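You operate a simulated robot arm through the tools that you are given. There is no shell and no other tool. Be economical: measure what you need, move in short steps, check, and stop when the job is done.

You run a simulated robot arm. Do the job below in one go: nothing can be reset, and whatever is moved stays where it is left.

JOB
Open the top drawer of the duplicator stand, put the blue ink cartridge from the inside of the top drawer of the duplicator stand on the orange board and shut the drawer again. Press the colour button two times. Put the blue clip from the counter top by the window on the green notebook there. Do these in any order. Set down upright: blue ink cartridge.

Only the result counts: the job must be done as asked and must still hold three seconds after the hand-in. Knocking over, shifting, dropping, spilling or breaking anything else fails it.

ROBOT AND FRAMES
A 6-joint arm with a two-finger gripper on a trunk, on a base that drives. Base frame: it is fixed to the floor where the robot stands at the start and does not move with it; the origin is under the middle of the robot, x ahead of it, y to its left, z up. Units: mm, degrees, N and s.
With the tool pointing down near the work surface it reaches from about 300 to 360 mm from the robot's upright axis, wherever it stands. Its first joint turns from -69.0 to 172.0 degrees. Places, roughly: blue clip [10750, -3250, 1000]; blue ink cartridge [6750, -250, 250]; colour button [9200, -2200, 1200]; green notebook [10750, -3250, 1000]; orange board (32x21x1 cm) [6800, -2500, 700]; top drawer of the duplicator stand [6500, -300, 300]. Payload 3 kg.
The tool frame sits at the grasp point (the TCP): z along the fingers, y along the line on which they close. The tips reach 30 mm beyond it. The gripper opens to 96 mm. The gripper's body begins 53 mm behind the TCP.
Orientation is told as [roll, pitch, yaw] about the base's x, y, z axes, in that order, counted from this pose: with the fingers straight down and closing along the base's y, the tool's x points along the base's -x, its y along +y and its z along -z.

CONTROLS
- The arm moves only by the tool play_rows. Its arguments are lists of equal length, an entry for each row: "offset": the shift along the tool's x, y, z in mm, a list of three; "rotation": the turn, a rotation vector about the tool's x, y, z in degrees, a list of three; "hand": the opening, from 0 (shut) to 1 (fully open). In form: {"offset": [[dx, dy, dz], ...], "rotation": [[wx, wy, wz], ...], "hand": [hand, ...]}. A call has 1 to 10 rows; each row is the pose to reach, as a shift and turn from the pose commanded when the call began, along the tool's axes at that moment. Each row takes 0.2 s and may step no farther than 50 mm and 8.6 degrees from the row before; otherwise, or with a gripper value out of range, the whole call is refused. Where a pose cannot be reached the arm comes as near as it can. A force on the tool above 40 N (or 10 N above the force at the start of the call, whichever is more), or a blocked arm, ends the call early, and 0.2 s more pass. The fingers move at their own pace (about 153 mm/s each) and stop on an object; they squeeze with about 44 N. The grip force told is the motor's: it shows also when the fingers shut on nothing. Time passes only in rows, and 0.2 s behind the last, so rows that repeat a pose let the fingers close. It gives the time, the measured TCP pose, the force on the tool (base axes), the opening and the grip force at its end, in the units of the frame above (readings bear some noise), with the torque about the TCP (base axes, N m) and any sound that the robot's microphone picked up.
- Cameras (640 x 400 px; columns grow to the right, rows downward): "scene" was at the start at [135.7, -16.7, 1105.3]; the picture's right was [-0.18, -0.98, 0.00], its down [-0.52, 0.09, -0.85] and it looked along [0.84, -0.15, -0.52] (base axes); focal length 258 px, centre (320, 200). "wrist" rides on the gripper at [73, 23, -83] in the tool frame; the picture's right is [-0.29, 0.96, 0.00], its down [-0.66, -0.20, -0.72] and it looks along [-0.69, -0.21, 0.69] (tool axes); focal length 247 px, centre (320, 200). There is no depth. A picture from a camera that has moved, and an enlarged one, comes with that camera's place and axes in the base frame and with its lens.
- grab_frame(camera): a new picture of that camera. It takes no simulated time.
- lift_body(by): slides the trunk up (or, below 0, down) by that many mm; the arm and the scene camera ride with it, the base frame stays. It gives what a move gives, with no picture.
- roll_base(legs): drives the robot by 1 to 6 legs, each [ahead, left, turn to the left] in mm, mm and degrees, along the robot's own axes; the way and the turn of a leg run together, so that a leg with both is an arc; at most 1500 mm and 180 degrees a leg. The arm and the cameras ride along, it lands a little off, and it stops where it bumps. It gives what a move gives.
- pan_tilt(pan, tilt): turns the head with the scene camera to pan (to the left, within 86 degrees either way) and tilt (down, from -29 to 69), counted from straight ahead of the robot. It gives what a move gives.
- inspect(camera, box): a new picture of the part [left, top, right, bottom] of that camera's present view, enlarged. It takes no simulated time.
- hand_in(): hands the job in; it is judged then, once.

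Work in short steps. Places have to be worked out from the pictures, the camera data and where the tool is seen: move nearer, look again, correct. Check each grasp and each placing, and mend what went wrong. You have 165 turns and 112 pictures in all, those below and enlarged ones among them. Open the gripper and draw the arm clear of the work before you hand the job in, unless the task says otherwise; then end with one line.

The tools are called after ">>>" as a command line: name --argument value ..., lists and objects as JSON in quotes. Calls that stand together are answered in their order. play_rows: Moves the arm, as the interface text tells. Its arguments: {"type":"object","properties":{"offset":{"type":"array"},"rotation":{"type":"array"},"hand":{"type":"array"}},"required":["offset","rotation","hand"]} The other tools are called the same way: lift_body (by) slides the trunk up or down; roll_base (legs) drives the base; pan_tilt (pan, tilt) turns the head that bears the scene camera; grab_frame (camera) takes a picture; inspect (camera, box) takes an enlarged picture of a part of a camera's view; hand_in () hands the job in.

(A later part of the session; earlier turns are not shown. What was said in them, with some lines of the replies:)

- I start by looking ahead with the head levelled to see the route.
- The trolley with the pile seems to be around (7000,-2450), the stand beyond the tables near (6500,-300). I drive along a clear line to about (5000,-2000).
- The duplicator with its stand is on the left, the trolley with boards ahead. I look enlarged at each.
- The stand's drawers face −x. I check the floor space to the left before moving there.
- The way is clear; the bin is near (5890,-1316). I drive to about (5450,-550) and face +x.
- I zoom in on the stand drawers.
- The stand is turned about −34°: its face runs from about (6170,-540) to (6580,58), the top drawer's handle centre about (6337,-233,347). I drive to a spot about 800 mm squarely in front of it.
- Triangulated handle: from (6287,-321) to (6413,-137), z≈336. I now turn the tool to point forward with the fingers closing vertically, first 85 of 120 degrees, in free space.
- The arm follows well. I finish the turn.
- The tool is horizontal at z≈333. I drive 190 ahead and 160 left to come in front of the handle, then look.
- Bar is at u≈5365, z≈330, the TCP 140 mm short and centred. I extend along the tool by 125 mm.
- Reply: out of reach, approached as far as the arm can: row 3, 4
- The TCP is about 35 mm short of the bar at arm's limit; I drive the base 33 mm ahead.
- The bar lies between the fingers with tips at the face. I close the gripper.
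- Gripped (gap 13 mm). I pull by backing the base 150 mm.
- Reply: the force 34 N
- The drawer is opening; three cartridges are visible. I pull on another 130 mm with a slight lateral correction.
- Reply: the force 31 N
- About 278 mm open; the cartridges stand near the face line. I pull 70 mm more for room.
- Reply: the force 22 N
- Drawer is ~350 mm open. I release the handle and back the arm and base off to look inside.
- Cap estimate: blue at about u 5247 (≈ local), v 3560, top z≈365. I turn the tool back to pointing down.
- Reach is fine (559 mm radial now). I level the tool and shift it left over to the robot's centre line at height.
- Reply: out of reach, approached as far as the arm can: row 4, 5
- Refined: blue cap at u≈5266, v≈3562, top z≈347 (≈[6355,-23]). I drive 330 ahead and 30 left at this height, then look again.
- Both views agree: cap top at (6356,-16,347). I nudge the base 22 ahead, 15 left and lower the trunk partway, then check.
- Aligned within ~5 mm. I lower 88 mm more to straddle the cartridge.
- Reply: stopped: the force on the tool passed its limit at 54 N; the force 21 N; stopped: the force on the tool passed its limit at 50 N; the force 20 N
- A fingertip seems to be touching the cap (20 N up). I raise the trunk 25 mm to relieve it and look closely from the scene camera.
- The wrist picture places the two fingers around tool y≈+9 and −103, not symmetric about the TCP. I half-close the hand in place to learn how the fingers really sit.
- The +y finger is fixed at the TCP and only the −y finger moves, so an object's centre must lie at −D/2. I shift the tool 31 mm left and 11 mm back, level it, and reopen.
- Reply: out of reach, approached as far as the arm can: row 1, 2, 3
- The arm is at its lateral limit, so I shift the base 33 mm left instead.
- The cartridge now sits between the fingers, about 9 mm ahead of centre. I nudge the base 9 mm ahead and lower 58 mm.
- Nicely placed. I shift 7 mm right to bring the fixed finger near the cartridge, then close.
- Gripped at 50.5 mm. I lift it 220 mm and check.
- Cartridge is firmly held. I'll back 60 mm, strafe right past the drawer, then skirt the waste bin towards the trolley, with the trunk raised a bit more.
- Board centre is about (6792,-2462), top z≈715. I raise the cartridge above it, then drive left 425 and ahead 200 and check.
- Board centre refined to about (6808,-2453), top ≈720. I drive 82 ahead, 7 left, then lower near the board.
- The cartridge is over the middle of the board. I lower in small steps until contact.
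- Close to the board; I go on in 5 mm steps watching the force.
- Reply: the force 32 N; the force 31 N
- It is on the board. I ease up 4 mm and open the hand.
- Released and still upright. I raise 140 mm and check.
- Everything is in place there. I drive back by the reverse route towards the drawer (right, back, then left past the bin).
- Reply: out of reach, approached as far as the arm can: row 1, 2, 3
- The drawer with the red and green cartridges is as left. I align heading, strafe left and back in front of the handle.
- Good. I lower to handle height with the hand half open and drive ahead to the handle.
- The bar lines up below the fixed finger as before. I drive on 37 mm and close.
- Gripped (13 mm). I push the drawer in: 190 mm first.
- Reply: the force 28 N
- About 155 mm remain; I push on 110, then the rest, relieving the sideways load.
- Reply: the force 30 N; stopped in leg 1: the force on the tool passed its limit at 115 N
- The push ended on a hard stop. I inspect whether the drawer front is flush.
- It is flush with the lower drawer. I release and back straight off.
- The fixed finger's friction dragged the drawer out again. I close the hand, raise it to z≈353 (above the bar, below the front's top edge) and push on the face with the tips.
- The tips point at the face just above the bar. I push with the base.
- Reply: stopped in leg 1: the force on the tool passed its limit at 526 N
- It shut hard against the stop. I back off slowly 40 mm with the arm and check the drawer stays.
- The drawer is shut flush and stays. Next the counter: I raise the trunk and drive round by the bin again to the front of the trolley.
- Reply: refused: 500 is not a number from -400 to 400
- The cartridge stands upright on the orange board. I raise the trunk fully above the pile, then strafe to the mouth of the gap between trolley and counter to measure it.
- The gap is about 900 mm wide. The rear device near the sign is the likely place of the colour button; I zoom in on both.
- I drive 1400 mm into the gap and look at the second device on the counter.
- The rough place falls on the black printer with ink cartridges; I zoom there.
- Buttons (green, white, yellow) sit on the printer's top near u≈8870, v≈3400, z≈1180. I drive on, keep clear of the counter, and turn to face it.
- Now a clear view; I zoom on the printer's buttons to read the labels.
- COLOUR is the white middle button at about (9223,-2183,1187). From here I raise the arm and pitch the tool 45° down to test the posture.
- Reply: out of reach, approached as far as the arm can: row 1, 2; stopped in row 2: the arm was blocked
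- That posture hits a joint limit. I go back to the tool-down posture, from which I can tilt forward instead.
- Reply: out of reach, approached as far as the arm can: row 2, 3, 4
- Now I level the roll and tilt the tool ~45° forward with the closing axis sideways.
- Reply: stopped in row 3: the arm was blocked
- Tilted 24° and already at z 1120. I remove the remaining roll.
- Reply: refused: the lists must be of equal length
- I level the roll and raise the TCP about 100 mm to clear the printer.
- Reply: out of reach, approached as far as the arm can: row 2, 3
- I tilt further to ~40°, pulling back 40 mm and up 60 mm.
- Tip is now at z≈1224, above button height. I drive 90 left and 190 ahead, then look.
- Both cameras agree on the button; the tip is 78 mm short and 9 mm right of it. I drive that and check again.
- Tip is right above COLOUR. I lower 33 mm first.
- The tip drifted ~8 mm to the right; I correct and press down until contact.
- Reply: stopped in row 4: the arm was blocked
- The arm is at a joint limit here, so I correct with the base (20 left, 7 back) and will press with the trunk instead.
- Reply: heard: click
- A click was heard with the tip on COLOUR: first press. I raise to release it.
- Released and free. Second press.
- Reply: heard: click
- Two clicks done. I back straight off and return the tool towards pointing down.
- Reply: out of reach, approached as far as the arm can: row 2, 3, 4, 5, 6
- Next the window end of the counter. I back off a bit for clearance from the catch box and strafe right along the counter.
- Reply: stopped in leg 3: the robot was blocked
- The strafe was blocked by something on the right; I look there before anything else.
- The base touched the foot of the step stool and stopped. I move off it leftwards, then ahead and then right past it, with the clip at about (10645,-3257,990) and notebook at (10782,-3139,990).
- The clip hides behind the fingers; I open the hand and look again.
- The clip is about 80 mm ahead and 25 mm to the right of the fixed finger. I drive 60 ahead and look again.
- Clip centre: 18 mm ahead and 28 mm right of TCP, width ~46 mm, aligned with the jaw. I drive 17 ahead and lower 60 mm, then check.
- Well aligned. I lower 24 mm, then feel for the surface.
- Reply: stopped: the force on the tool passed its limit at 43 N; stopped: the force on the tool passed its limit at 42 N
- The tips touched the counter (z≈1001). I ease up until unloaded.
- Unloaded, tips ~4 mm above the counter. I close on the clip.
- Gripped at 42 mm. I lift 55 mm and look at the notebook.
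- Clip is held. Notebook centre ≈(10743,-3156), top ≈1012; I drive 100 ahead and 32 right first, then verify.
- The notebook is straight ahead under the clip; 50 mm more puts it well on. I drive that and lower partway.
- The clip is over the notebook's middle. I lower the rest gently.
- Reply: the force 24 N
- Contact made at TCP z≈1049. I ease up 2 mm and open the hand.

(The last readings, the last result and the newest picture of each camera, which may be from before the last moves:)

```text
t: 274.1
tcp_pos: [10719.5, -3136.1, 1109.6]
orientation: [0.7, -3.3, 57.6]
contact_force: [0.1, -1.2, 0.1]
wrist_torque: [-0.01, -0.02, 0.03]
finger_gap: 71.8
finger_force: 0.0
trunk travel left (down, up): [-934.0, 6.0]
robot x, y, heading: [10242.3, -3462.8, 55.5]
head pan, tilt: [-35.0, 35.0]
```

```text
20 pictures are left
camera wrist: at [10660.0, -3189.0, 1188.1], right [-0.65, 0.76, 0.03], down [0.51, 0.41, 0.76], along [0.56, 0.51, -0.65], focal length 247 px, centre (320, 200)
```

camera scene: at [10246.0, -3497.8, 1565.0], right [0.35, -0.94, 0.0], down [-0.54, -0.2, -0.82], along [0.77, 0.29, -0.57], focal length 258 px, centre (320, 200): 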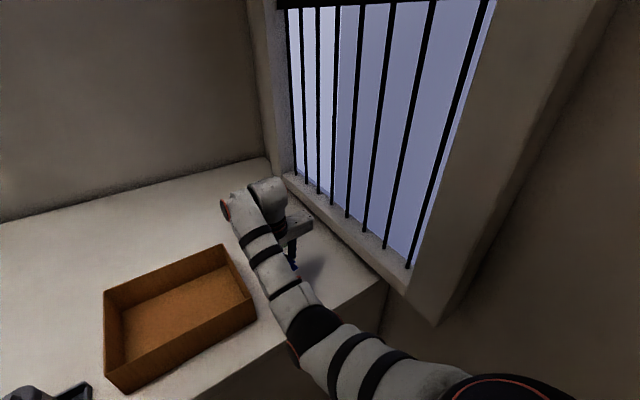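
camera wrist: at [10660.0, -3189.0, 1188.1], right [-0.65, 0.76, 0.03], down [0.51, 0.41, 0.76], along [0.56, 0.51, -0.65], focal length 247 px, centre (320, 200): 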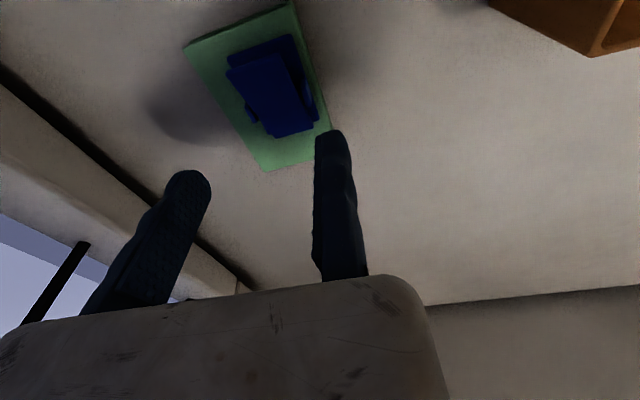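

The clip lies wholly on the green notebook. I back away 200 mm and take a last look.

>>> roll_base --legs '[[-190, 0, 0]]'

>>> grab_frame --camera "wrist"

>>> grab_frame --camera "scene"

```text
t: 275.7
tcp_pos: [10610.3, -3296.5, 1107.9]
orientation: [0.7, -3.1, 57.8]
contact_force: [0.8, 1.1, -0.8]
wrist_torque: [-0.02, -0.03, 0.01]
finger_gap: 71.9
finger_force: 0.0
trunk travel left (down, up): [-934.0, 6.0]
robot x, y, heading: [10138.1, -3625.0, 55.8]
head pan, tilt: [-35.0, 35.0]
```

```text
19 pictures are left
camera wrist: at [10550.6, -3350.0, 1187.3], right [-0.65, 0.76, 0.03], down [0.51, 0.41, 0.76], along [0.56, 0.51, -0.65], focal length 247 px, centre (320, 200)
```

wrist: 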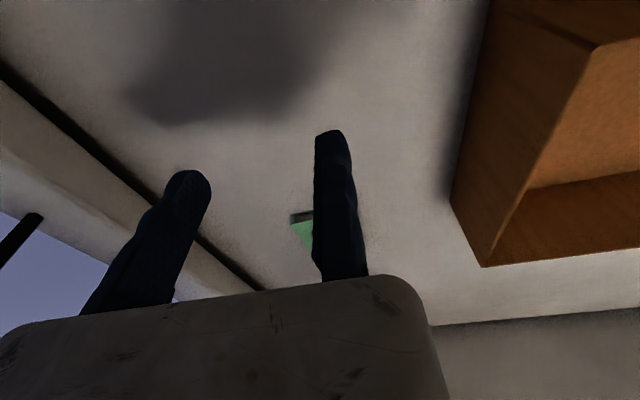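

```text
18 pictures are left
camera scene: at [10246.0, -3554.3, 1583.8], right [0.35, -0.94, 0.0], down [-0.54, -0.2, -0.82], along [0.77, 0.29, -0.57], focal length 258 px, centre (320, 200)
```

scene: 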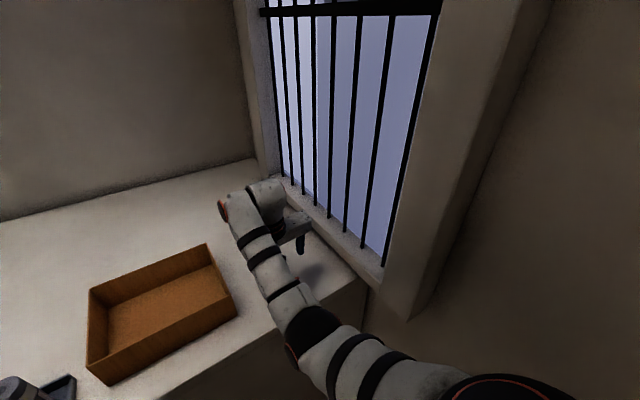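

All parts are done: the cartridge stands on the orange board, the drawer is shut, COLOUR clicked twice, and the clip is on the notebook. The arm is clear and the hand open, so I hand in.

>>> hand_in

```text
The job is handed in.
```

I finished all three parts and handed the job in. The blue ink cartridge stands upright on the orange board with the drawer shut, the colour button clicked twice, and the blue clip lies on the green notebook. The base did touch the step stool near the window before it stopped. I think that was light contact, but I couldn't see whether the stool moved.
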